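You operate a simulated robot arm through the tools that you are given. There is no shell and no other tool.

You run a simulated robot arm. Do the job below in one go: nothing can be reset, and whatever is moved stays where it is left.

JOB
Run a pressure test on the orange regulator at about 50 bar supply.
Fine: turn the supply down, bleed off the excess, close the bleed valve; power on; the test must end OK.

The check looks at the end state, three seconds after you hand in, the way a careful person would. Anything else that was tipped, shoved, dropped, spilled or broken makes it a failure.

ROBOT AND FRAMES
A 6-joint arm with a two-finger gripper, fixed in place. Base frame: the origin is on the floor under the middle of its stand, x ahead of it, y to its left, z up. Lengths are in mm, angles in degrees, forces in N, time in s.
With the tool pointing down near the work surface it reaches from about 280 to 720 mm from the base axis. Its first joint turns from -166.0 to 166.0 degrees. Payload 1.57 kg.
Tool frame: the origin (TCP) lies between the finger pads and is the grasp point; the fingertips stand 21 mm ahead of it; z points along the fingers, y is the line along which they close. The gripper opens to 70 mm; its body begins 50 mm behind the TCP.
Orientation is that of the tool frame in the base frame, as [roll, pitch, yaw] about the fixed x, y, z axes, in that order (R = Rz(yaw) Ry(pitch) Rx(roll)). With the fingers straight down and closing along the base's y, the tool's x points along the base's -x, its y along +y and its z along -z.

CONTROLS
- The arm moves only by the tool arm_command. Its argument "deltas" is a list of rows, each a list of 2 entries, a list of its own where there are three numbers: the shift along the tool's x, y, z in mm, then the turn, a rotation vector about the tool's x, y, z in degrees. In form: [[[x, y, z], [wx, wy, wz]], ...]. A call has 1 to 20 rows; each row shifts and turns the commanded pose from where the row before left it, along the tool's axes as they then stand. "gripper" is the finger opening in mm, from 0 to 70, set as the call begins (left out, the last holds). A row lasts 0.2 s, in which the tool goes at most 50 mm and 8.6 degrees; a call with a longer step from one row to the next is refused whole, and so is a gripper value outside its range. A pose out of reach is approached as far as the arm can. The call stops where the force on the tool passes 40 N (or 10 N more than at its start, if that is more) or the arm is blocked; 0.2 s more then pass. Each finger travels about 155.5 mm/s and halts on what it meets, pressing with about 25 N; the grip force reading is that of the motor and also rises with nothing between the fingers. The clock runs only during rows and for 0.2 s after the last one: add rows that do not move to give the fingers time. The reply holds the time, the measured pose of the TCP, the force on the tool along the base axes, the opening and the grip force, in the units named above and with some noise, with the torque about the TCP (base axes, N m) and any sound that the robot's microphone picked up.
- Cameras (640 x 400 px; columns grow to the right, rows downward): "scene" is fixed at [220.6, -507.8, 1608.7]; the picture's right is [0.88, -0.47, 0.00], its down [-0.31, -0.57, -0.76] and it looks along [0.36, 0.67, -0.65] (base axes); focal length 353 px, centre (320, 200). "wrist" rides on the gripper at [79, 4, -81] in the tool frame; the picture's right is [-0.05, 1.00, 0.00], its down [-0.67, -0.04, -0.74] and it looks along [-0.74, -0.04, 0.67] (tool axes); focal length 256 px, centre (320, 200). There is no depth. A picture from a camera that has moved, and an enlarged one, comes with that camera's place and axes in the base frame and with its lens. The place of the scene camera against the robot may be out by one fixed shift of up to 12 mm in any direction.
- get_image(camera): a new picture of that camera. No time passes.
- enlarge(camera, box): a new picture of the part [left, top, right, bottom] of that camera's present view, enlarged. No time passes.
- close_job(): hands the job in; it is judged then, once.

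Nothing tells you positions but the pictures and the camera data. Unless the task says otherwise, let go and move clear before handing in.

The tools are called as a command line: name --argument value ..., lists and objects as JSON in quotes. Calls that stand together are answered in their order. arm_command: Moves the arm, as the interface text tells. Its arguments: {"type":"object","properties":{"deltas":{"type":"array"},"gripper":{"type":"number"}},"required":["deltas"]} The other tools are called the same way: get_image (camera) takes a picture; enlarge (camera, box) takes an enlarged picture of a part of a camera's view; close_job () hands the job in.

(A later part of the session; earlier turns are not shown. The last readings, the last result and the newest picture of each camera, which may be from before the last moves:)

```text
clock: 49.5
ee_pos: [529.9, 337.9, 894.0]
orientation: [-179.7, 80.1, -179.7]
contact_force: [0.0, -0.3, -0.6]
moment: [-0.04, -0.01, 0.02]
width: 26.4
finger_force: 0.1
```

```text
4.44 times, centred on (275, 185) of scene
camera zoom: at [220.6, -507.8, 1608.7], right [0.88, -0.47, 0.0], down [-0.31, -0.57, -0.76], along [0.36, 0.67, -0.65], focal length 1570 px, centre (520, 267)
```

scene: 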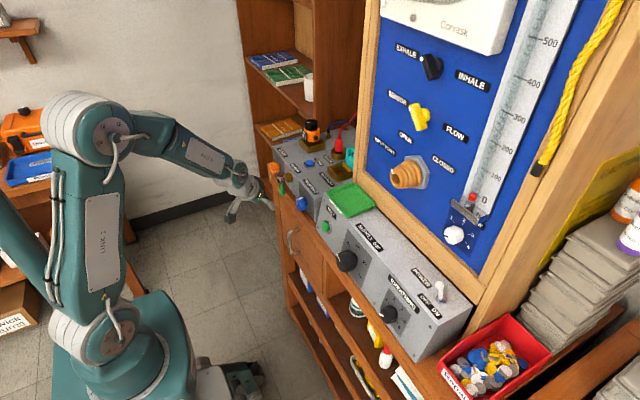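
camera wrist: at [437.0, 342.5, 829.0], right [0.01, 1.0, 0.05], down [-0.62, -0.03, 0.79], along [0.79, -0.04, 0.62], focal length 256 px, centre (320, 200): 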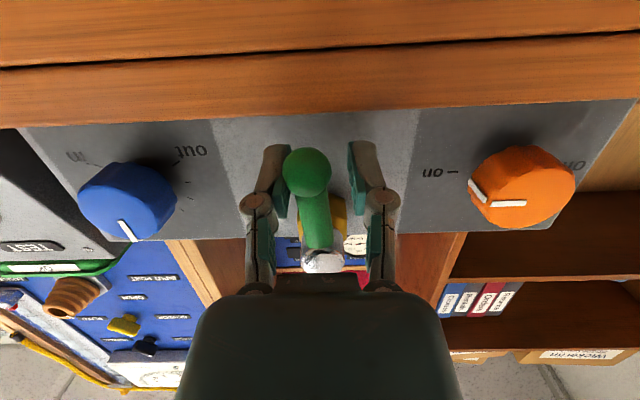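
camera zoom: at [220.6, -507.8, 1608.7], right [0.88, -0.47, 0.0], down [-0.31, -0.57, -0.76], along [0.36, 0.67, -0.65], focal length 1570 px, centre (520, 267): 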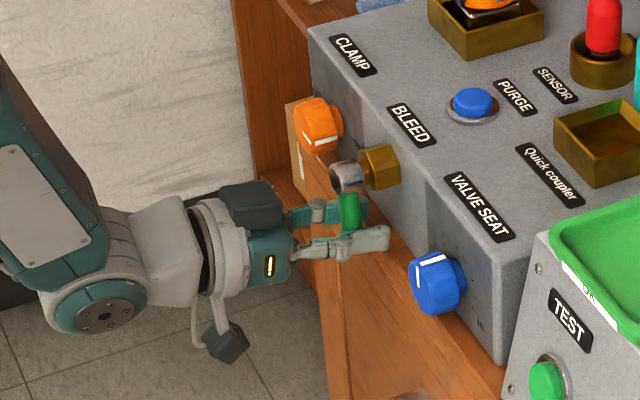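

The lever is nearly vertical, with a few degrees left. Pushing the last bit gently toward +y.

arm_command --deltas '[[[0, 2, 0], [0, 0, 0]], [[0, 2, 0], [0, 0, 0]], [[0, 1.5, 0], [0, 0, 0]], [[0, 0, 0], [0, 0, 0]]]'

get_image --camera "wrist"

```text
clock: 50.5
ee_pos: [531.0, 344.0, 892.5]
orientation: [-179.6, 80.0, -179.7]
contact_force: [1.2, -2.4, 0.2]
moment: [-0.02, -0.01, 0.02]
width: 27.7
finger_force: 1.3
```

```text
taken
camera wrist: at [437.7, 347.5, 828.8], right [0.01, 1.0, 0.05], down [-0.62, -0.03, 0.79], along [0.79, -0.04, 0.62], focal length 256 px, centre (320, 200)
```

wrist: 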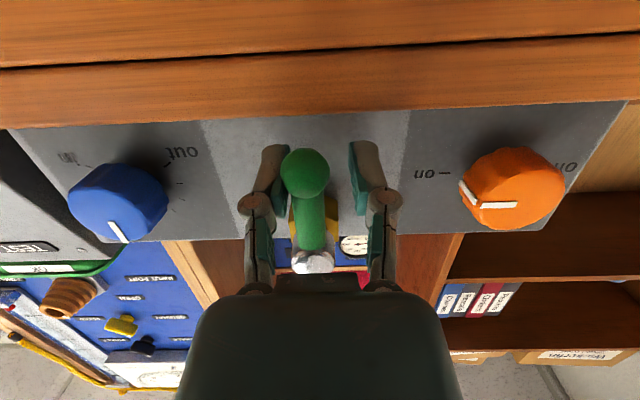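

The lever matches its original vertical position with a slight stop force. I'll centre the fingers, open, back away and check the gauges.

arm_command --deltas '[[[0, -4, 0], [0, 0, 0]], [[0, -2, 0], [0, 0, 0]], [[0, 0, -15], [0, 0, 0]], [[0, 0, -20], [0, 0, 0]], [[0, 0, -20], [0, 0, 0]]]' --gripper 36

get_image --camera "wrist"

enlarge --camera "wrist" --box '[260, 90, 420, 260]'

```text
clock: 51.7
ee_pos: [476.0, 337.8, 903.0]
orientation: [-179.6, 80.1, -179.6]
contact_force: [-0.1, -0.1, -0.8]
moment: [-0.01, -0.01, 0.02]
width: 36.1
finger_force: 0.2
```

```text
taken
camera wrist: at [382.9, 341.6, 838.5], right [0.01, 1.0, 0.05], down [-0.62, -0.03, 0.79], along [0.79, -0.04, 0.62], focal length 256 px, centre (320, 200)
```

wrist: 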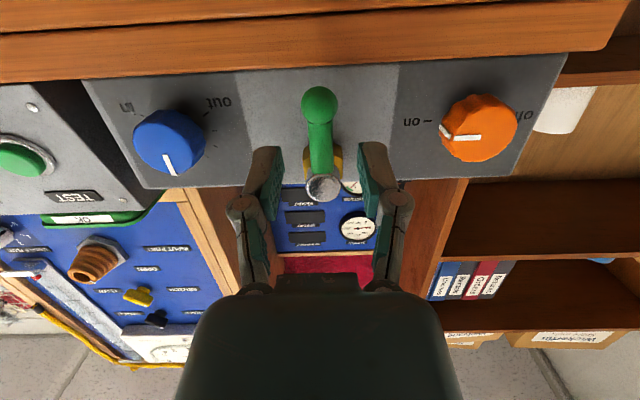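

```text
2.35 times, centred on (340, 175) of wrist
camera zoom: at [382.9, 341.6, 838.5], right [0.01, 1.0, 0.05], down [-0.62, -0.03, 0.79], along [0.79, -0.04, 0.62], focal length 602 px, centre (273, 259)
```

zoom: 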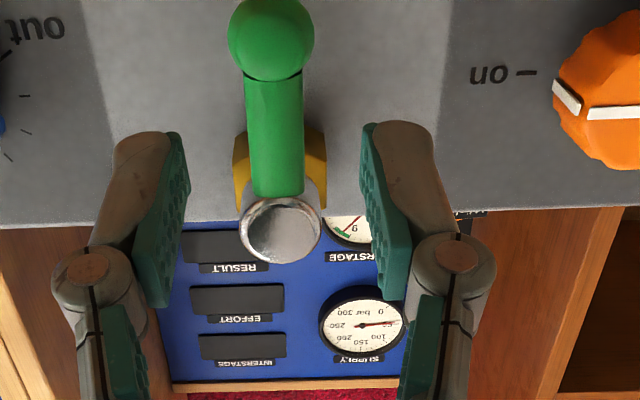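

enlarge --camera "wrist" --box '[330, 205, 385, 250]'

enlarge --camera "wrist" --box '[335, 170, 375, 205]'

```text
8.89 times, centred on (358, 228) of wrist
camera zoom: at [382.9, 341.6, 838.5], right [0.01, 1.0, 0.05], down [-0.62, -0.03, 0.79], along [0.79, -0.04, 0.62], focal length 2276 px, centre (-13, -44)
```

zoom: 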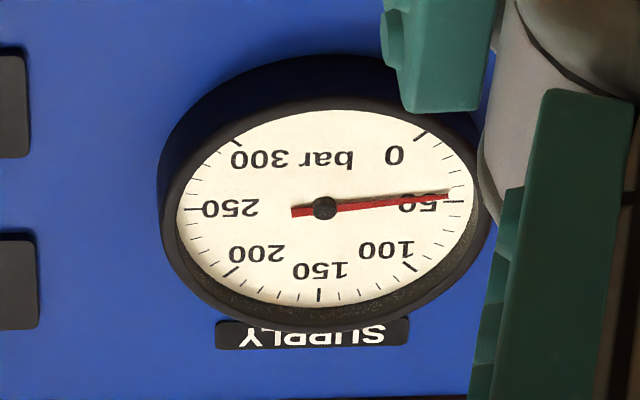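

```text
11.43 times, centred on (355, 188) of wrist
camera zoom: at [382.9, 341.6, 838.5], right [0.01, 1.0, 0.05], down [-0.62, -0.03, 0.79], along [0.79, -0.04, 0.62], focal length 2926 px, centre (-80, 343)
```

zoom: 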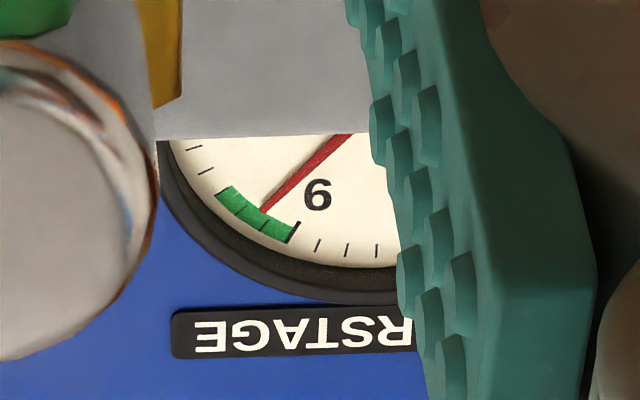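

Supply reads about 47–50 bar and interstage sits in the green. Next is POWER: I'll rise, tilt the tool down and cross to the toggle on the right.

arm_command --deltas '[[[-39.4, 0, -12], [0, 0, 0]], [[-39.4, 0, -12], [0, 0, 0]], [[-39.4, 0, -7], [0, 0, 0]], [[-39.4, 0, -7], [0, 0, 0]], [[-39.4, 0, -7], [0, 0, 0]], [[0, -40, 0], [0, 8, 0]], [[0, -40, 0], [0, 8, 0]], [[0, -40, 0], [0, 8, 0]], [[0, -40, 0], [0, 8, 0]], [[0, -40, 0], [0, 8, 0]], [[0, -36, 0], [0, 0, 0]], [[0, -36, 0], [0, 0, 0]], [[0, -36, 0], [0, 0, 0]], [[0, -36, 0], [0, 0, 0]], [[0, -36, 0], [0, 0, 0]], [[0, -36, 0], [0, 0, 0]], [[0, -36, 0], [0, 0, 0]], [[0, -36, 0], [0, 0, 0]], [[0, -36, 0], [0, 0, 0]], [[0, -30, 0], [0, 0, 0]]]'

get_image --camera "wrist"

get_image --camera "scene"

```text
clock: 55.9
ee_pos: [466.9, -218.6, 1105.5]
orientation: [180.0, 39.9, 180.0]
contact_force: [0.7, -1.1, 0.0]
moment: [0.03, -0.02, -0.03]
width: 36.0
finger_force: 0.1
```

```text
taken
camera wrist: at [353.8, -214.5, 1115.6], right [0.04, 1.0, 0.03], down [0.03, -0.04, 1.0], along [1.0, -0.04, -0.03], focal length 256 px, centre (320, 200)
```

wrist: 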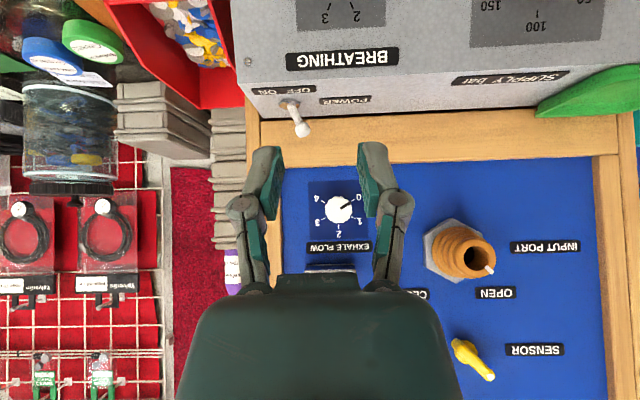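

```text
taken
```

scene: 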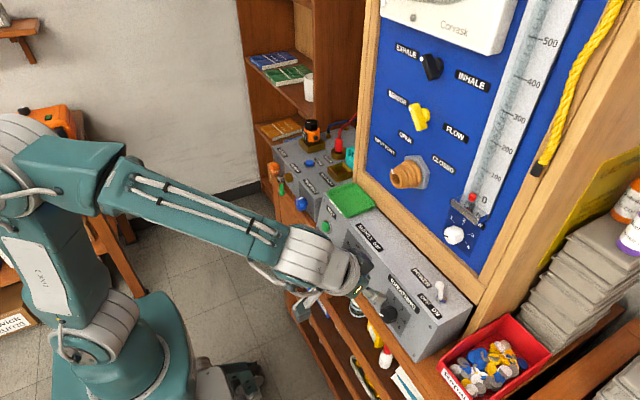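

enlarge --camera "wrist" --box '[230, 60, 400, 180]'

enlarge --camera "scene" --box '[400, 260, 480, 330]'

```text
3.33 times, centred on (315, 120) of wrist
camera zoom: at [353.8, -214.5, 1115.6], right [0.04, 1.0, 0.03], down [0.03, -0.04, 1.0], along [1.0, -0.04, -0.03], focal length 853 px, centre (337, 467)
```

zoom: 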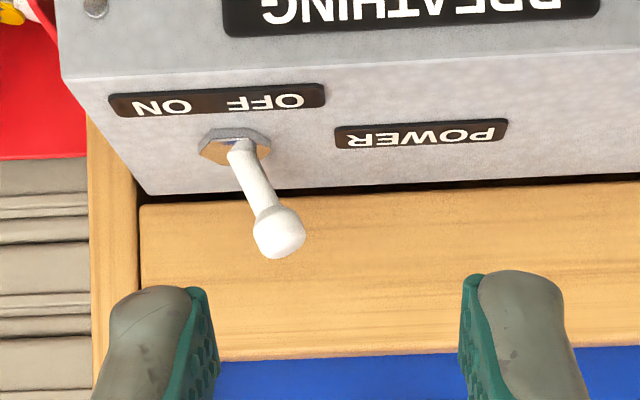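

```text
5.71 times, centred on (440, 295) of scene
camera zoom: at [220.6, -507.8, 1608.7], right [0.88, -0.47, 0.0], down [-0.31, -0.57, -0.76], along [0.36, 0.67, -0.65], focal length 2018 px, centre (-366, -343)
```

zoom: 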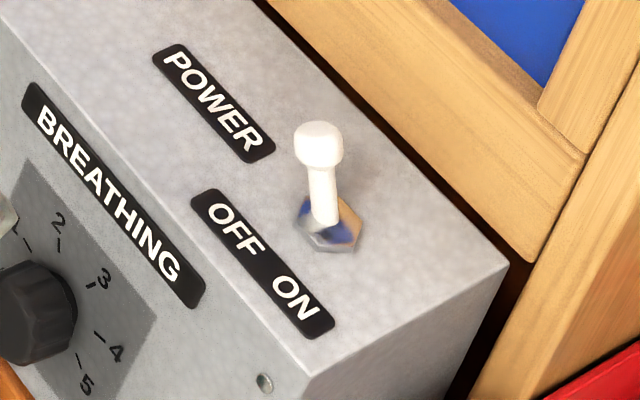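

The toggle leans to OFF (+y), with its tip at about [622, -241, 1033]. I'll close the fingers and set them down on its +y side.

arm_command --deltas '[[[-18.4, 6.3, 26.3], [0, 0, 0]], [[-18.4, 6.3, 26.3], [0, 0, 0]], [[-18.4, 6.3, 26.3], [0, 0, 0]], [[-3.2, 0, 16.4], [0, 0, 0]], [[-3.2, 0, 16.4], [0, 0, 0]], [[-3.2, 0, 16.4], [0, 0, 0]], [[-3.2, 0, 14], [0, 0, 0]]]' --gripper 0

get_image --camera "wrist"

enlarge --camera "scene" --box '[380, 240, 480, 330]'

```text
clock: 57.5
ee_pos: [610.6, -199.0, 1039.6]
orientation: [179.9, 40.0, 179.9]
contact_force: [-0.2, -0.6, 0.2]
moment: [-0.02, -0.04, -0.01]
width: 0.0
finger_force: 24.9
```

```text
taken
camera wrist: at [498.4, -194.5, 1050.9], right [0.04, 1.0, 0.03], down [0.03, -0.04, 1.0], along [1.0, -0.04, -0.03], focal length 256 px, centre (320, 200)
```

wrist: 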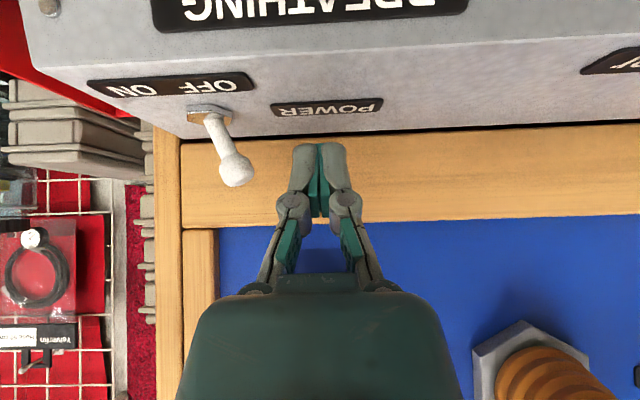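

```text
4.44 times, centred on (430, 285) of scene
camera zoom: at [220.6, -507.8, 1608.7], right [0.88, -0.47, 0.0], down [-0.31, -0.57, -0.76], along [0.36, 0.67, -0.65], focal length 1570 px, centre (-169, -178)
```

zoom: 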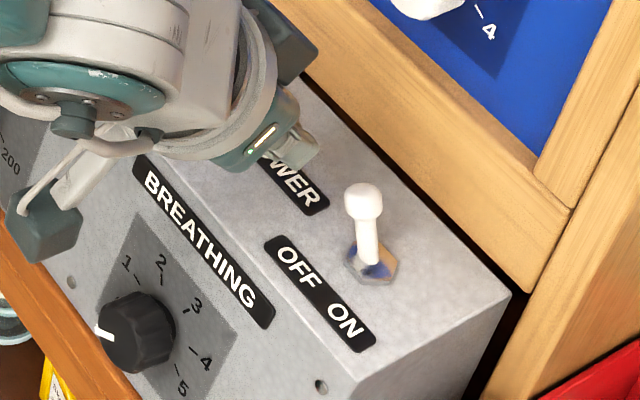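

Positioned beside the toggle. Pushing it toward -y (ON).

arm_command --deltas '[[[0, -8, 0], [0, 0, 0]], [[0, -8, 0], [0, 0, 0]], [[0, -8, 0], [0, 0, 0]], [[0, -8, 0], [0, 0, 0]], [[0, -6, 0], [0, 0, 0]], [[0, 0, 0], [0, 0, 0]]]'

get_image --camera "wrist"

enlarge --camera "scene" --box '[380, 240, 480, 330]'

```text
clock: 58.9
ee_pos: [610.1, -236.8, 1038.5]
orientation: [179.9, 39.9, 180.0]
contact_force: [0.5, 0.3, 0.7]
moment: [0.0, 0.0, 0.0]
width: 0.0
finger_force: 25.1
```

```text
taken
camera wrist: at [497.3, -232.5, 1050.1], right [0.04, 1.0, 0.03], down [0.03, -0.04, 1.0], along [1.0, -0.04, -0.03], focal length 256 px, centre (320, 200)
```

wrist: 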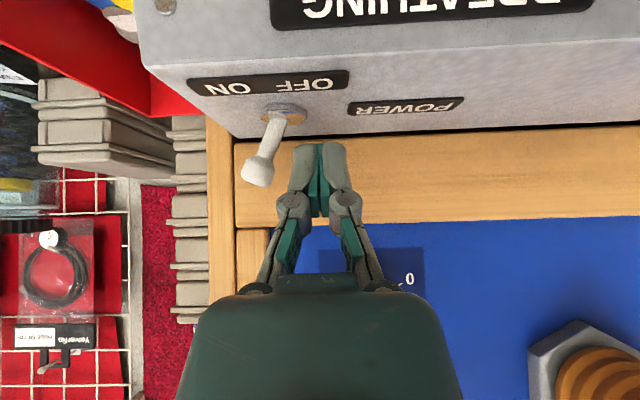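

```text
4.44 times, centred on (430, 285) of scene
camera zoom: at [220.6, -507.8, 1608.7], right [0.88, -0.47, 0.0], down [-0.31, -0.57, -0.76], along [0.36, 0.67, -0.65], focal length 1570 px, centre (-169, -178)
```

zoom: 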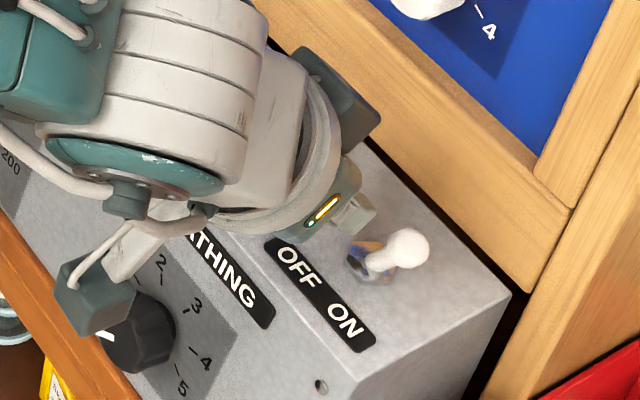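

POWER is now ON. Retreating and moving over to face the TEST button, with a look at lamps and gauges on the way.

arm_command --deltas '[[[0, 15, 0], [0, 0, 0]], [[0, 0, -40], [0, 0, 0]], [[0, 0, -40], [0, 0, 0]], [[0, 0, -30], [0, 0, 0]], [[0, 42, 0], [0, 0, 0]], [[0, 42, 0], [0, 0, 0]], [[0, 42, 0], [0, 0, 0]], [[0, 42, 0], [0, 0, 0]], [[0, 42, 0], [0, 0, 0]], [[0, 42, 0], [0, 0, 0]], [[0, 42, 0], [0, 0, 0]], [[0, 34, 0], [0, 0, 0]], [[0, 0, 0], [0, -8, 0]], [[0, 0, 0], [0, -8, 0]], [[0, 0, 0], [0, -8, 0]], [[0, 0, 0], [0, -8, 0]], [[0, 0, 0], [0, -8, 0]]]'

get_image --camera "wrist"

get_image --camera "scene"

```text
clock: 62.5
ee_pos: [538.1, 107.7, 1124.8]
orientation: [-178.2, 77.0, -179.0]
contact_force: [0.1, -0.4, 0.8]
moment: [0.03, 0.02, 0.02]
width: 0.3
finger_force: 25.2
out of reach, approached as far as the arm can: row 15
```

```text
taken
camera wrist: at [442.4, 113.1, 1064.4], right [0.02, 1.0, 0.05], down [-0.58, -0.02, 0.82], along [0.82, -0.04, 0.58], focal length 256 px, centre (320, 200)
```

wrist: 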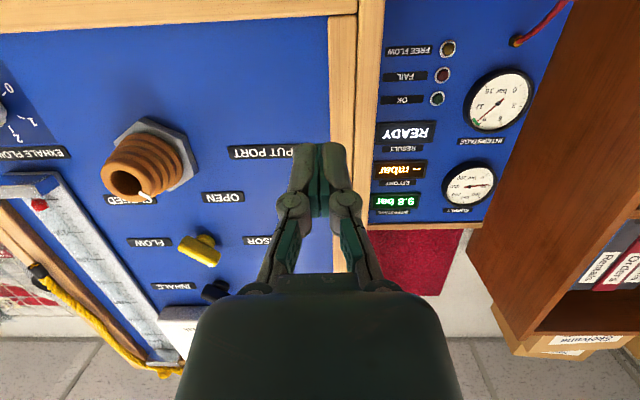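

```text
taken
```

scene: 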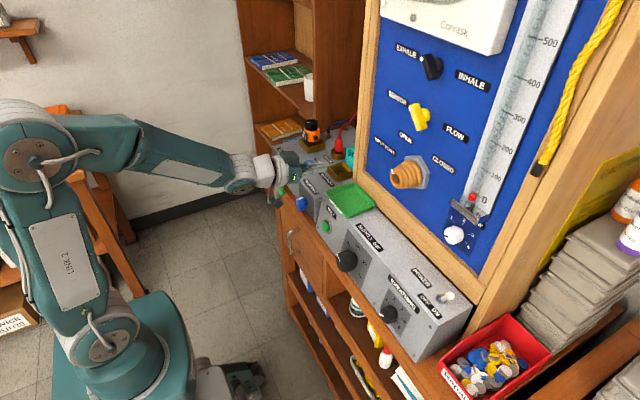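

The displays are on: RESULT "READY" and interstage 9.8 bar. Checking the gauges closely.

enlarge --camera "wrist" --box '[365, 20, 545, 235]'

enlarge --camera "wrist" --box '[435, 155, 505, 215]'

enlarge --camera "wrist" --box '[365, 105, 450, 215]'

enlarge --camera "scene" --box '[250, 110, 370, 230]'

```text
1.86 times, centred on (455, 128) of wrist
camera zoom: at [442.4, 113.1, 1064.4], right [0.02, 1.0, 0.05], down [-0.58, -0.02, 0.82], along [0.82, -0.04, 0.58], focal length 476 px, centre (69, 335)
```

zoom: 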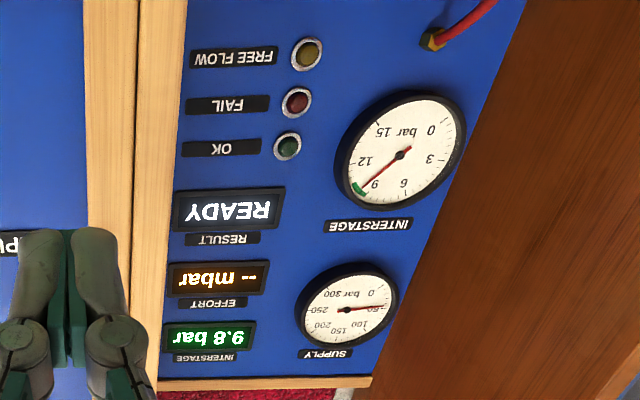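

```text
6.67 times, centred on (470, 185) of wrist
camera zoom: at [442.4, 113.1, 1064.4], right [0.02, 1.0, 0.05], down [-0.58, -0.02, 0.82], along [0.82, -0.04, 0.58], focal length 1707 px, centre (-680, 300)
```

zoom: 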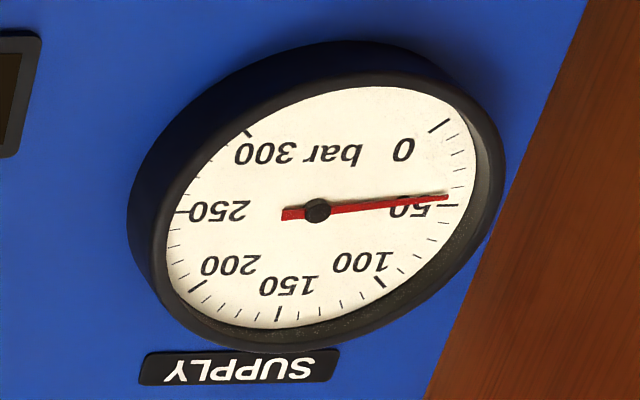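

```text
3.64 times, centred on (408, 160) of wrist
camera zoom: at [442.4, 113.1, 1064.4], right [0.02, 1.0, 0.05], down [-0.58, -0.02, 0.82], along [0.82, -0.04, 0.58], focal length 931 px, centre (2, 346)
```

zoom: 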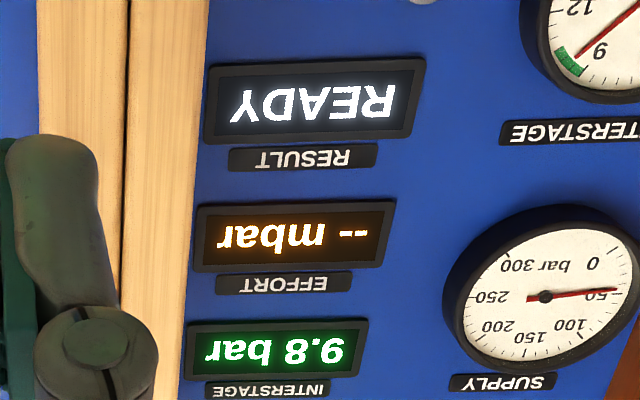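

```text
3.33 times, centred on (310, 170) of scene
camera zoom: at [220.6, -507.8, 1608.7], right [0.88, -0.47, 0.0], down [-0.31, -0.57, -0.76], along [0.36, 0.67, -0.65], focal length 1177 px, centre (353, 300)
```

zoom: 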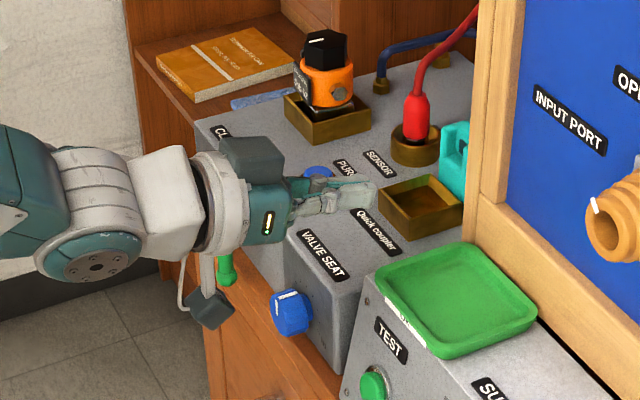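

enlarge --camera "wrist" --box '[465, 165, 510, 200]'

enlarge --camera "wrist" --box '[455, 165, 500, 205]'

```text
11.43 times, centred on (488, 182) of wrist
camera zoom: at [442.4, 113.1, 1064.4], right [0.02, 1.0, 0.05], down [-0.58, -0.02, 0.82], along [0.82, -0.04, 0.58], focal length 2926 px, centre (-1594, 400)
```

zoom: 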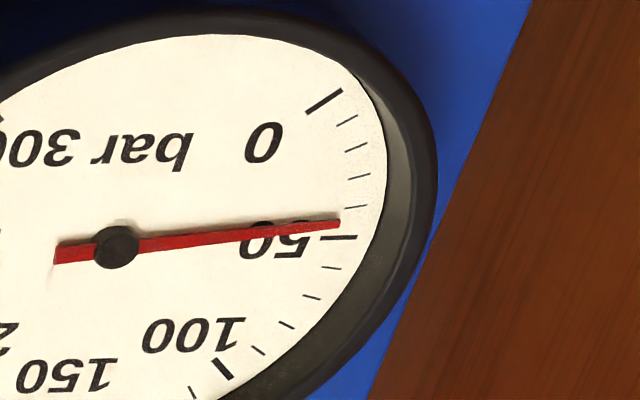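

```text
10.00 times, centred on (478, 185) of wrist
camera zoom: at [442.4, 113.1, 1064.4], right [0.02, 1.0, 0.05], down [-0.58, -0.02, 0.82], along [0.82, -0.04, 0.58], focal length 2560 px, centre (-1255, 350)
```

zoom: 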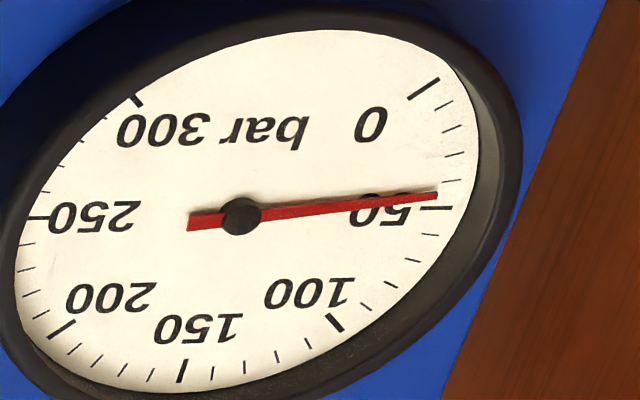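

The supply looks like about 45 bar from this slanted view. I want an undistorted reading, so I'll go look at the gauge square on before testing.

arm_command --deltas '[[[0, 40, -15], [0, 8, 0]], [[0, 40, -15], [0, 8, 0]], [[0, 40, -15], [0, 8, 0]], [[0, 40, -15], [0, 8, 0]], [[-16.7, 19, -34.4], [0, 0, 0]], [[-16.7, 19, -34.4], [0, 0, 0]], [[-16.7, 19, -34.4], [0, 0, 0]], [[-16.7, 19, -34.4], [0, 0, 0]], [[-16.7, 19, -34.4], [0, 0, 0]], [[-16.7, 19, -34.4], [0, 0, 0]], [[-10, 19, -15], [0, 0, 0]]]'

get_image --camera "wrist"

```text
clock: 64.9
ee_pos: [410.2, 405.3, 1380.6]
orientation: [-179.3, 45.0, 179.9]
contact_force: [0.2, 0.7, 0.1]
moment: [0.03, 0.03, 0.02]
width: 0.0
finger_force: 24.7
```

```text
taken
camera wrist: at [296.9, 411.5, 1381.4], right [0.05, 1.0, 0.03], down [-0.06, -0.03, 1.0], along [1.0, -0.05, 0.05], focal length 256 px, centre (320, 200)
```

wrist: 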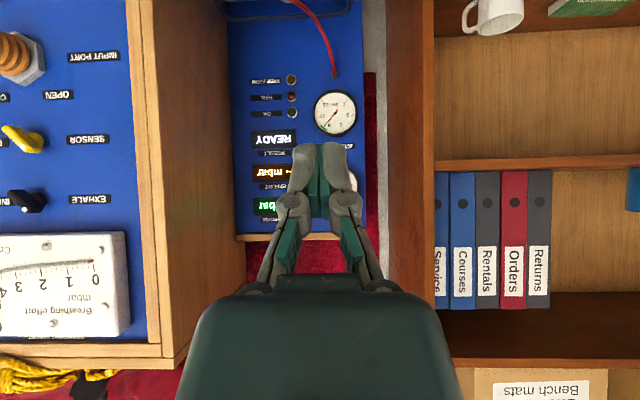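

The fingers hide the gauge; opening them to see between.

arm_command --deltas '[[[0, 0, 0], [0, 0, 0]], [[0, 0, 0], [0, 0, 0]]]' --gripper 70

enlarge --camera "wrist" --box '[315, 155, 370, 215]'

enlarge --camera "wrist" --box '[230, 60, 380, 240]'

```text
clock: 65.5
ee_pos: [410.0, 403.3, 1380.6]
orientation: [-179.5, 45.0, 179.8]
contact_force: [-0.6, -0.1, 0.9]
moment: [0.03, -0.03, 0.0]
width: 69.7
finger_force: 0.1
```

```text
6.67 times, centred on (342, 185) of wrist
camera zoom: at [297.0, 409.8, 1381.6], right [0.05, 1.0, 0.03], down [-0.06, -0.03, 1.0], along [1.0, -0.05, 0.05], focal length 1707 px, centre (170, 300)
```

zoom: 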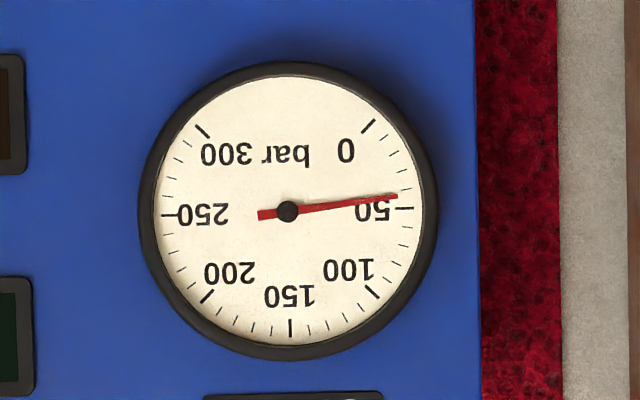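

```text
2.22 times, centred on (305, 150) of wrist
camera zoom: at [297.0, 409.8, 1381.6], right [0.05, 1.0, 0.03], down [-0.06, -0.03, 1.0], along [1.0, -0.05, 0.05], focal length 569 px, centre (353, 311)
```

zoom: 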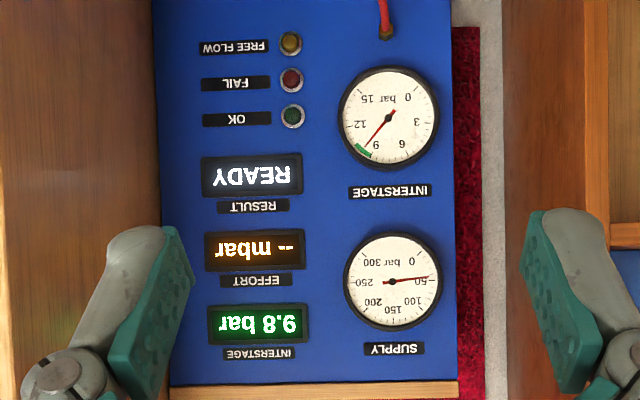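

Square-on it reads about 43 bar, a bit under. I'll let time pass to see whether it is steady.

arm_command --deltas '[[[0, 0, 0], [0, 0, 0]], [[0, 0, 0], [0, 0, 0]], [[0, 0, 0], [0, 0, 0]], [[0, 0, 0], [0, 0, 0]], [[0, 0, 0], [0, 0, 0]], [[0, 0, 0], [0, 0, 0]], [[0, 0, 0], [0, 0, 0]], [[0, 0, 0], [0, 0, 0]], [[0, 0, 0], [0, 0, 0]], [[0, 0, 0], [0, 0, 0]], [[0, 0, 0], [0, 0, 0]], [[0, 0, 0], [0, 0, 0]], [[0, 0, 0], [0, 0, 0]], [[0, 0, 0], [0, 0, 0]], [[0, 0, 0], [0, 0, 0]]]'

enlarge --camera "wrist" --box '[315, 155, 370, 215]'

enlarge --camera "scene" --box '[345, 235, 395, 285]'

enlarge --camera "scene" --box '[260, 160, 300, 200]'

```text
clock: 68.7
ee_pos: [409.9, 404.7, 1380.5]
orientation: [-179.5, 45.0, 179.8]
contact_force: [0.0, -0.7, 1.0]
moment: [-0.01, -0.03, 0.0]
width: 69.9
finger_force: 0.1
```

```text
6.67 times, centred on (342, 185) of wrist
camera zoom: at [297.1, 409.8, 1381.6], right [0.05, 1.0, 0.03], down [-0.06, -0.03, 1.0], along [1.0, -0.05, 0.05], focal length 1707 px, centre (170, 300)
```

zoom: 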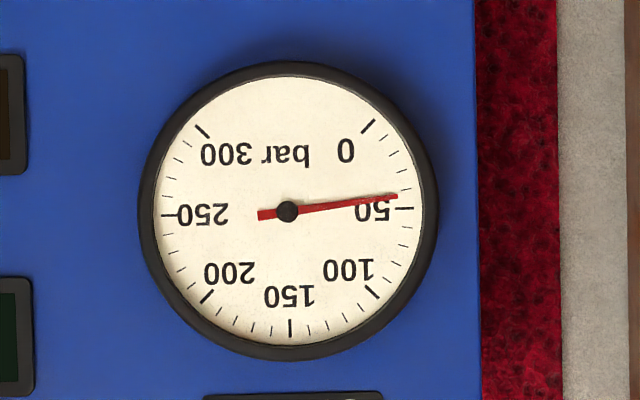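

```text
8.00 times, centred on (370, 260) of scene
camera zoom: at [220.6, -507.8, 1608.7], right [0.88, -0.47, 0.0], down [-0.31, -0.57, -0.76], along [0.36, 0.67, -0.65], focal length 2825 px, centre (-80, -280)
```

zoom: 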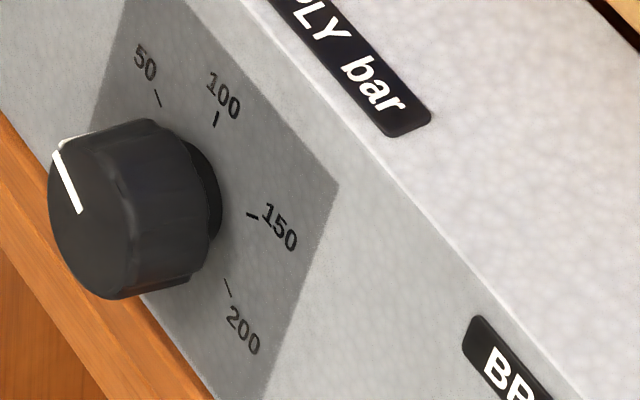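

```text
10.00 times, centred on (280, 180) of scene
camera zoom: at [220.6, -507.8, 1608.7], right [0.88, -0.47, 0.0], down [-0.31, -0.57, -0.76], along [0.36, 0.67, -0.65], focal length 3532 px, centre (720, 400)
```

zoom: 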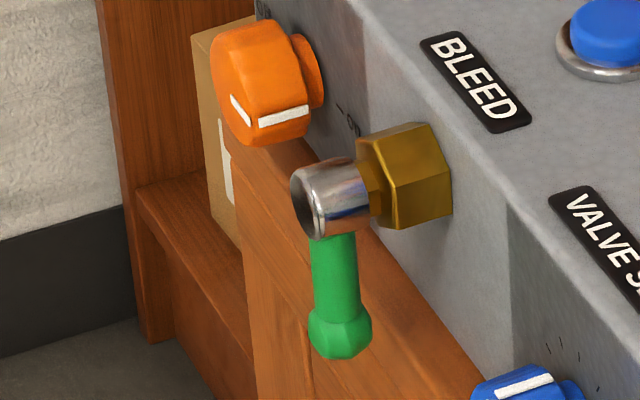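

Steady at 43 bar, so the knob is slightly under. I'll return to the knob and nudge it about 8° clockwise to get closer to 50.

arm_command --deltas '[[[13.8, -37.1, 23.7], [0, 0, 0]], [[13.8, -37.1, 23.7], [0, 0, 0]], [[13.8, -37.1, 23.7], [0, 0, 0]], [[13.8, -37.1, 23.7], [0, 0, 0]], [[13.8, -37.1, 23.7], [0, 0, 0]], [[13.8, -37.1, 23.7], [0, 0, 0]], [[13.8, -37.1, 23.7], [0, 0, 0]], [[13.8, -37.1, 23.7], [0, 0, 0]], [[13.8, -37.1, 23.7], [0, 0, 0]], [[13.8, -37.1, 23.7], [0, 0, 0]], [[13.8, -37.1, 23.7], [0, 0, 0]], [[13.8, -37.1, 23.7], [0, 0, 0]], [[0, 0, 0], [-2.61, -5.6, 5.03]], [[0, 0, 0], [-2.61, -5.6, 5.03]], [[0, 0, 0], [-2.61, -5.6, 5.03]], [[0, 0, 0], [-2.61, -5.6, 5.03]], [[0, 0, 0], [-2.61, -5.6, 5.03]], [[0, 0, 0], [-2.61, -5.6, 5.03]]]' --gripper 70

get_image --camera "wrist"

```text
clock: 72.5
ee_pos: [488.6, -42.0, 1064.3]
orientation: [114.5, 56.4, 117.0]
contact_force: [0.4, -1.0, -0.6]
moment: [0.02, -0.01, 0.01]
width: 69.9
finger_force: 0.1
out of reach, approached as far as the arm can: row 14
```

```text
taken
camera wrist: at [389.5, -7.2, 1019.0], right [0.04, 0.84, 0.55], down [-0.55, -0.44, 0.71], along [0.83, -0.33, 0.45], focal length 256 px, centre (320, 200)
```

wrist: 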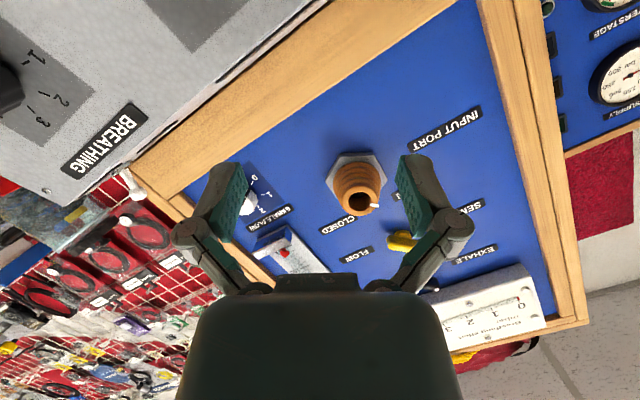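

arm_command --deltas '[[[33.7, -19.9, 11.3], [0, 0, 0]], [[33.7, -19.9, 11.3], [0, 0, 0]], [[33.7, -19.9, 11.3], [0, 0, 0]], [[0, 0, 0], [-2.28, -3.77, 0]]]'

get_image --camera "wrist"

```text
clock: 73.5
ee_pos: [493.7, -39.3, 941.8]
orientation: [106.8, 57.8, 110.8]
contact_force: [-0.1, -0.9, -0.6]
moment: [-0.02, -0.02, -0.01]
width: 69.8
finger_force: 0.0
```

```text
taken
camera wrist: at [399.3, -4.8, 889.7], right [-0.01, 0.83, 0.56], down [-0.6, -0.45, 0.66], along [0.8, -0.33, 0.51], focal length 256 px, centre (320, 200)
```

wrist: 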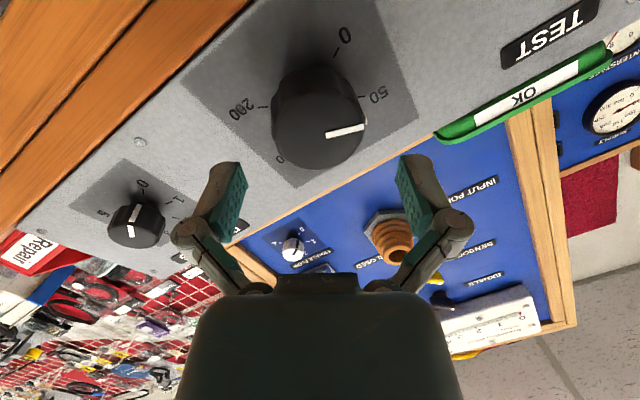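

Aligned with the knob, and the supply gauge is even visible at the right. Moving in and gripping.

arm_command --deltas '[[[0, -1.5, 12], [0, 0, 0]], [[0, 0, 12], [0, 0, 0]], [[0, 0, 12], [0, 0, 0]], [[0, 0, 7.5], [0, 0, 0]]]'

get_image --camera "wrist"

enlarge --camera "wrist" --box '[580, 60, 640, 180]'

```text
clock: 74.5
ee_pos: [536.8, -35.0, 933.8]
orientation: [106.9, 57.7, 110.9]
contact_force: [0.1, -0.3, 0.5]
moment: [0.01, 0.0, 0.01]
width: 69.9
finger_force: 0.1
```

```text
taken
camera wrist: at [441.9, -0.8, 882.3], right [-0.01, 0.83, 0.56], down [-0.6, -0.45, 0.66], along [0.8, -0.33, 0.51], focal length 256 px, centre (320, 200)
```

wrist: 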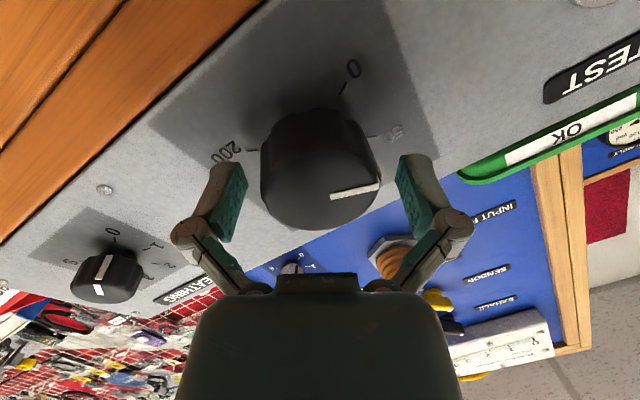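

```text
3.33 times, centred on (610, 120) of wrist
camera zoom: at [441.9, -0.8, 882.3], right [-0.01, 0.83, 0.56], down [-0.6, -0.45, 0.66], along [0.8, -0.33, 0.51], focal length 853 px, centre (-647, 467)
```

zoom: 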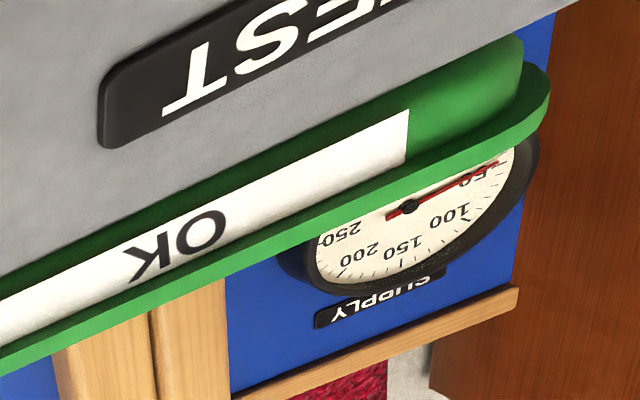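

arm_command --deltas '[[[0, 0, 0], [0, 0, 0]], [[0, 0, 0], [0, 0, 0]], [[0, 0, 0], [0, 0, 0]]]' --gripper 30

arm_command --deltas '[[[0, 0, 0], [0, 0, 2.5]], [[0, 0, 0], [0, 0, 2.5]], [[0, 0, 0], [0, 0, 2]], [[0, 0, 0], [0, 0, 0]], [[0, 0, 0], [0, 0, 0]]]'

enlarge --camera "wrist" --box '[580, 60, 640, 180]'

enlarge --camera "scene" --box '[345, 235, 395, 285]'

```text
clock: 75.3
ee_pos: [535.1, -36.4, 933.7]
orientation: [107.1, 57.6, 111.0]
contact_force: [-9.4, -3.1, -3.0]
moment: [-0.27, 0.19, -1.19]
width: 53.4
finger_force: 32.2
```

```text
clock: 76.5
ee_pos: [535.9, -36.0, 934.7]
orientation: [104.4, 50.9, 107.7]
contact_force: [-11.5, -4.6, -6.2]
moment: [-0.23, 0.13, -0.93]
width: 53.3
finger_force: 32.0
```

```text
3.33 times, centred on (610, 120) of wrist
camera zoom: at [441.4, 6.1, 887.8], right [0.02, 0.76, 0.65], down [-0.6, -0.51, 0.61], along [0.8, -0.4, 0.45], focal length 853 px, centre (-647, 467)
```

zoom: 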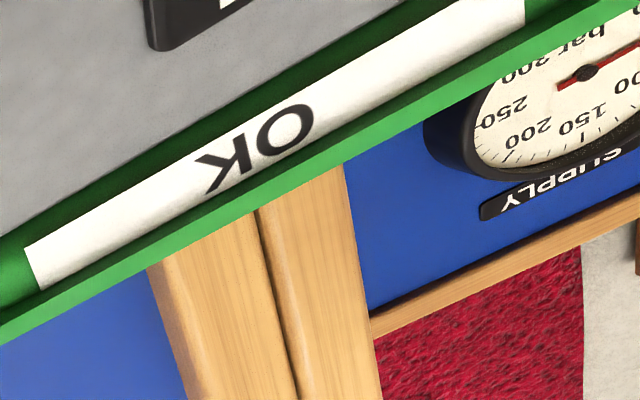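

```text
8.00 times, centred on (370, 260) of scene
camera zoom: at [220.6, -507.8, 1608.7], right [0.88, -0.47, 0.0], down [-0.31, -0.57, -0.76], along [0.36, 0.67, -0.65], focal length 2825 px, centre (-80, -280)
```

zoom: 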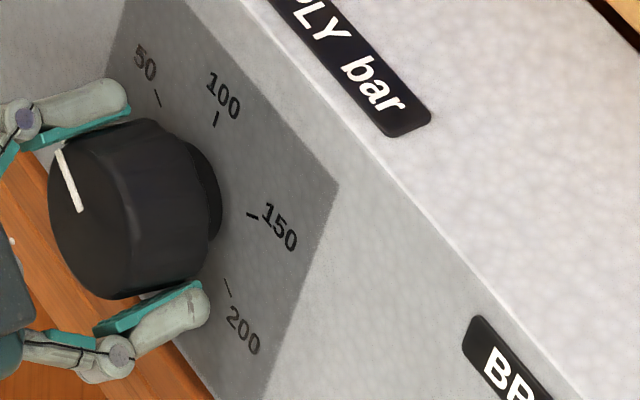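

The pointer moved about 7° clockwise. Releasing, backing out and re-reading the gauge.

arm_command --deltas '[[[0, 0, 0], [0, 0, 0]], [[0, 0, 0], [0, 0, 0]], [[0, 0, -15], [0, 0, 0]], [[0, 0, -15], [0, 0, 0]], [[0, 0, -12], [0, 0, -7]]]' --gripper 70

get_image --camera "wrist"

enlarge --camera "wrist" --box '[575, 70, 640, 150]'

enlarge --camera "wrist" --box '[250, 30, 420, 190]'

```text
clock: 77.7
ee_pos: [493.3, -40.3, 943.1]
orientation: [106.9, 57.6, 110.9]
contact_force: [-0.6, -0.3, 0.5]
moment: [0.0, 0.03, -0.01]
width: 70.1
finger_force: 0.1
```

```text
taken
camera wrist: at [400.2, -5.9, 888.8], right [-0.01, 0.83, 0.55], down [-0.6, -0.45, 0.66], along [0.8, -0.33, 0.51], focal length 256 px, centre (320, 200)
```

wrist: 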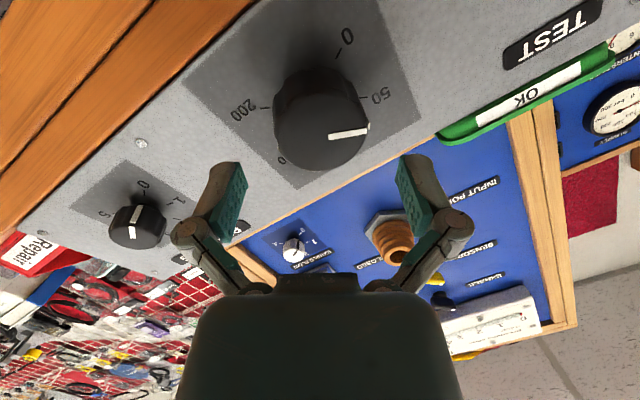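

```text
5.00 times, centred on (608, 110) of wrist
camera zoom: at [400.2, -5.9, 888.8], right [-0.01, 0.83, 0.55], down [-0.6, -0.45, 0.66], along [0.8, -0.33, 0.51], focal length 1280 px, centre (-1118, 650)
```

zoom: 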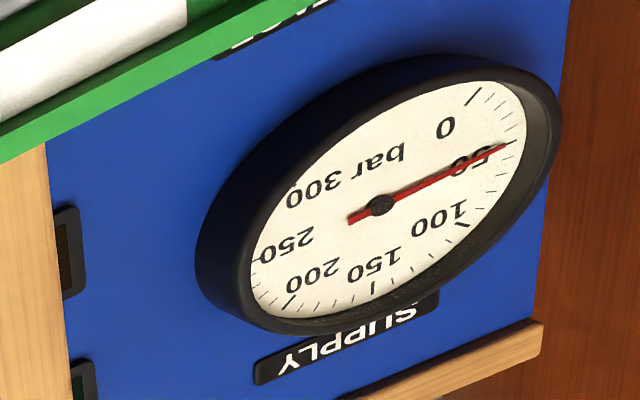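

```text
2.50 times, centred on (335, 110) of wrist
camera zoom: at [400.2, -5.9, 888.8], right [-0.01, 0.83, 0.55], down [-0.6, -0.45, 0.66], along [0.8, -0.33, 0.51], focal length 640 px, centre (282, 425)
```

zoom: 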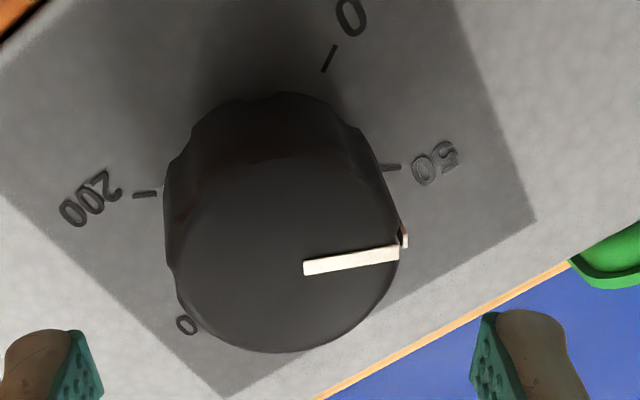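

The needle is now in line with the 50–250 diameter, so supply is about 50 bar. Next: TEST. I'll rise, square the tool, close the fingers and come down in front of the green button.

arm_command --deltas '[[[-33.8, 20.4, -6.2], [0, 0, 0]], [[-33.8, 20.4, -6.2], [0, 0, 0]], [[-33.8, 20.4, -6.2], [0, 0, 0]], [[0, 0, 0], [2.34, 3.78, -5.7]], [[0, 0, 0], [2.34, 3.78, -5.7]], [[0, 0, 0], [2.34, 3.78, -5.7]], [[0, 0, 0], [2.34, 3.78, -5.7]], [[0, 0, 0], [2.34, 3.78, -5.7]], [[0, 37, 0], [0, 0, 0]], [[0, 37, 0], [0, 0, 0]], [[0, 37, 0], [0, 0, 0]], [[0, 37, 0], [0, 0, 0]]]' --gripper 70

get_image --camera "wrist"

```text
clock: 80.3
ee_pos: [490.3, 10.4, 1043.5]
orientation: [175.5, 55.1, 179.5]
contact_force: [0.1, 0.6, -0.1]
moment: [0.01, 0.04, -0.01]
width: 69.9
finger_force: 0.2
out of reach, approached as far as the arm can: row 9, 10, 11, 12
```

```text
taken
camera wrist: at [378.9, 9.2, 1024.5], right [-0.03, 1.0, 0.09], down [-0.23, -0.09, 0.97], along [0.97, 0.01, 0.23], focal length 256 px, centre (320, 200)
```

wrist: 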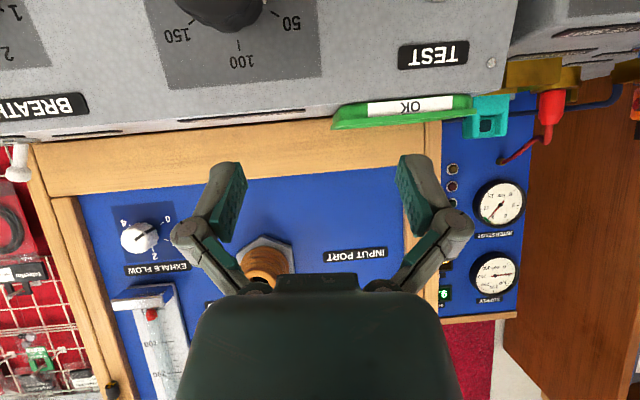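

That spot is inside the fold limit. I'll read the supply gauge from here, then use a steeper tool angle (45°) and stay further out.

enlarge --camera "wrist" --box '[465, 245, 525, 305]'

arm_command --deltas '[[[-22, 0, 9], [0, 5, 0]], [[-22, 0, 9], [0, 5, 0]], [[0, 32, 0], [0, 0, 0]], [[0, 32, 0], [0, 0, 0]], [[0, 32, 0], [0, 0, 0]]]' --gripper 0

get_image --camera "wrist"

```text
6.67 times, centred on (495, 275) of wrist
camera zoom: at [378.9, 9.2, 1024.5], right [-0.03, 1.0, 0.09], down [-0.23, -0.09, 0.97], along [0.97, 0.01, 0.23], focal length 1707 px, centre (-847, -300)
```

zoom: 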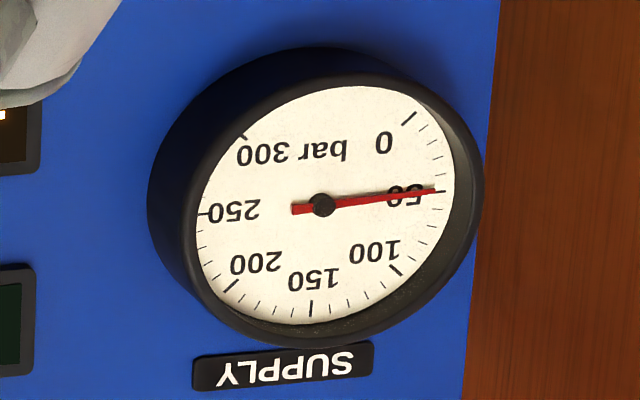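

```text
clock: 81.5
ee_pos: [495.3, 118.0, 1059.0]
orientation: [173.1, 50.7, -180.0]
contact_force: [-0.6, 0.1, -0.1]
moment: [-0.03, 0.0, 0.01]
width: 0.2
finger_force: 25.3
out of reach, approached as far as the arm can: row 1, 2
```

```text
taken
camera wrist: at [382.1, 112.2, 1048.7], right [-0.06, 0.99, 0.12], down [-0.15, -0.12, 0.98], along [0.99, 0.04, 0.16], focal length 256 px, centre (320, 200)
```

wrist: 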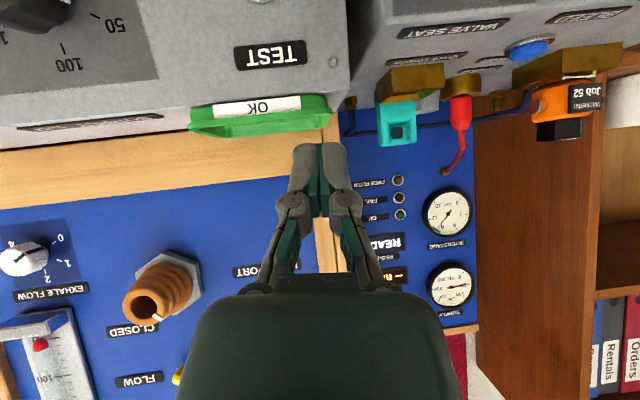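

Supply reads just about 50 bar. Now lowering in front of the TEST button.

arm_command --deltas '[[[21.5, -4.8, 22.7], [0, 0, 0]], [[21.5, -4.8, 22.7], [0, 0, 0]], [[21.5, -4.8, 22.7], [0, 0, 0]], [[21.5, -4.8, 22.7], [0, 0, 0]]]'

get_image --camera "wrist"

enlarge --camera "scene" --box '[260, 170, 380, 270]'

```text
clock: 82.5
ee_pos: [512.9, 109.0, 934.0]
orientation: [173.0, 50.8, -180.0]
contact_force: [-0.4, 0.0, 0.4]
moment: [0.02, 0.03, -0.01]
width: 0.0
finger_force: 25.5
```

```text
taken
camera wrist: at [400.2, 103.4, 923.2], right [-0.06, 0.99, 0.12], down [-0.15, -0.13, 0.98], along [0.99, 0.04, 0.16], focal length 256 px, centre (320, 200)
```

wrist: 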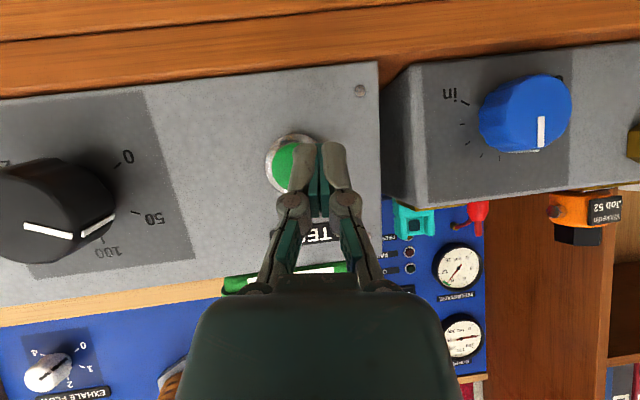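

```text
4.00 times, centred on (320, 220) of scene
camera zoom: at [220.6, -507.8, 1608.7], right [0.88, -0.47, 0.0], down [-0.31, -0.57, -0.76], along [0.36, 0.67, -0.65], focal length 1413 px, centre (320, 120)
```

zoom: 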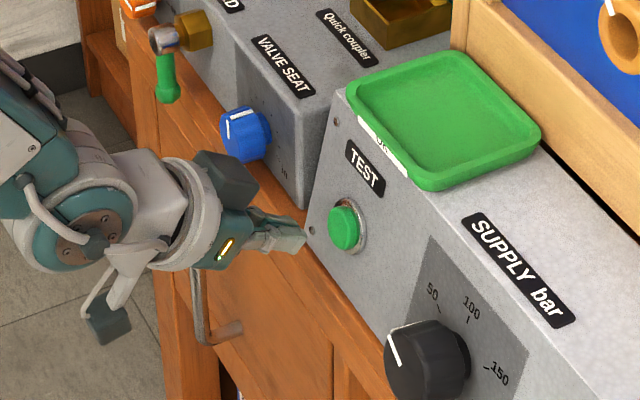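

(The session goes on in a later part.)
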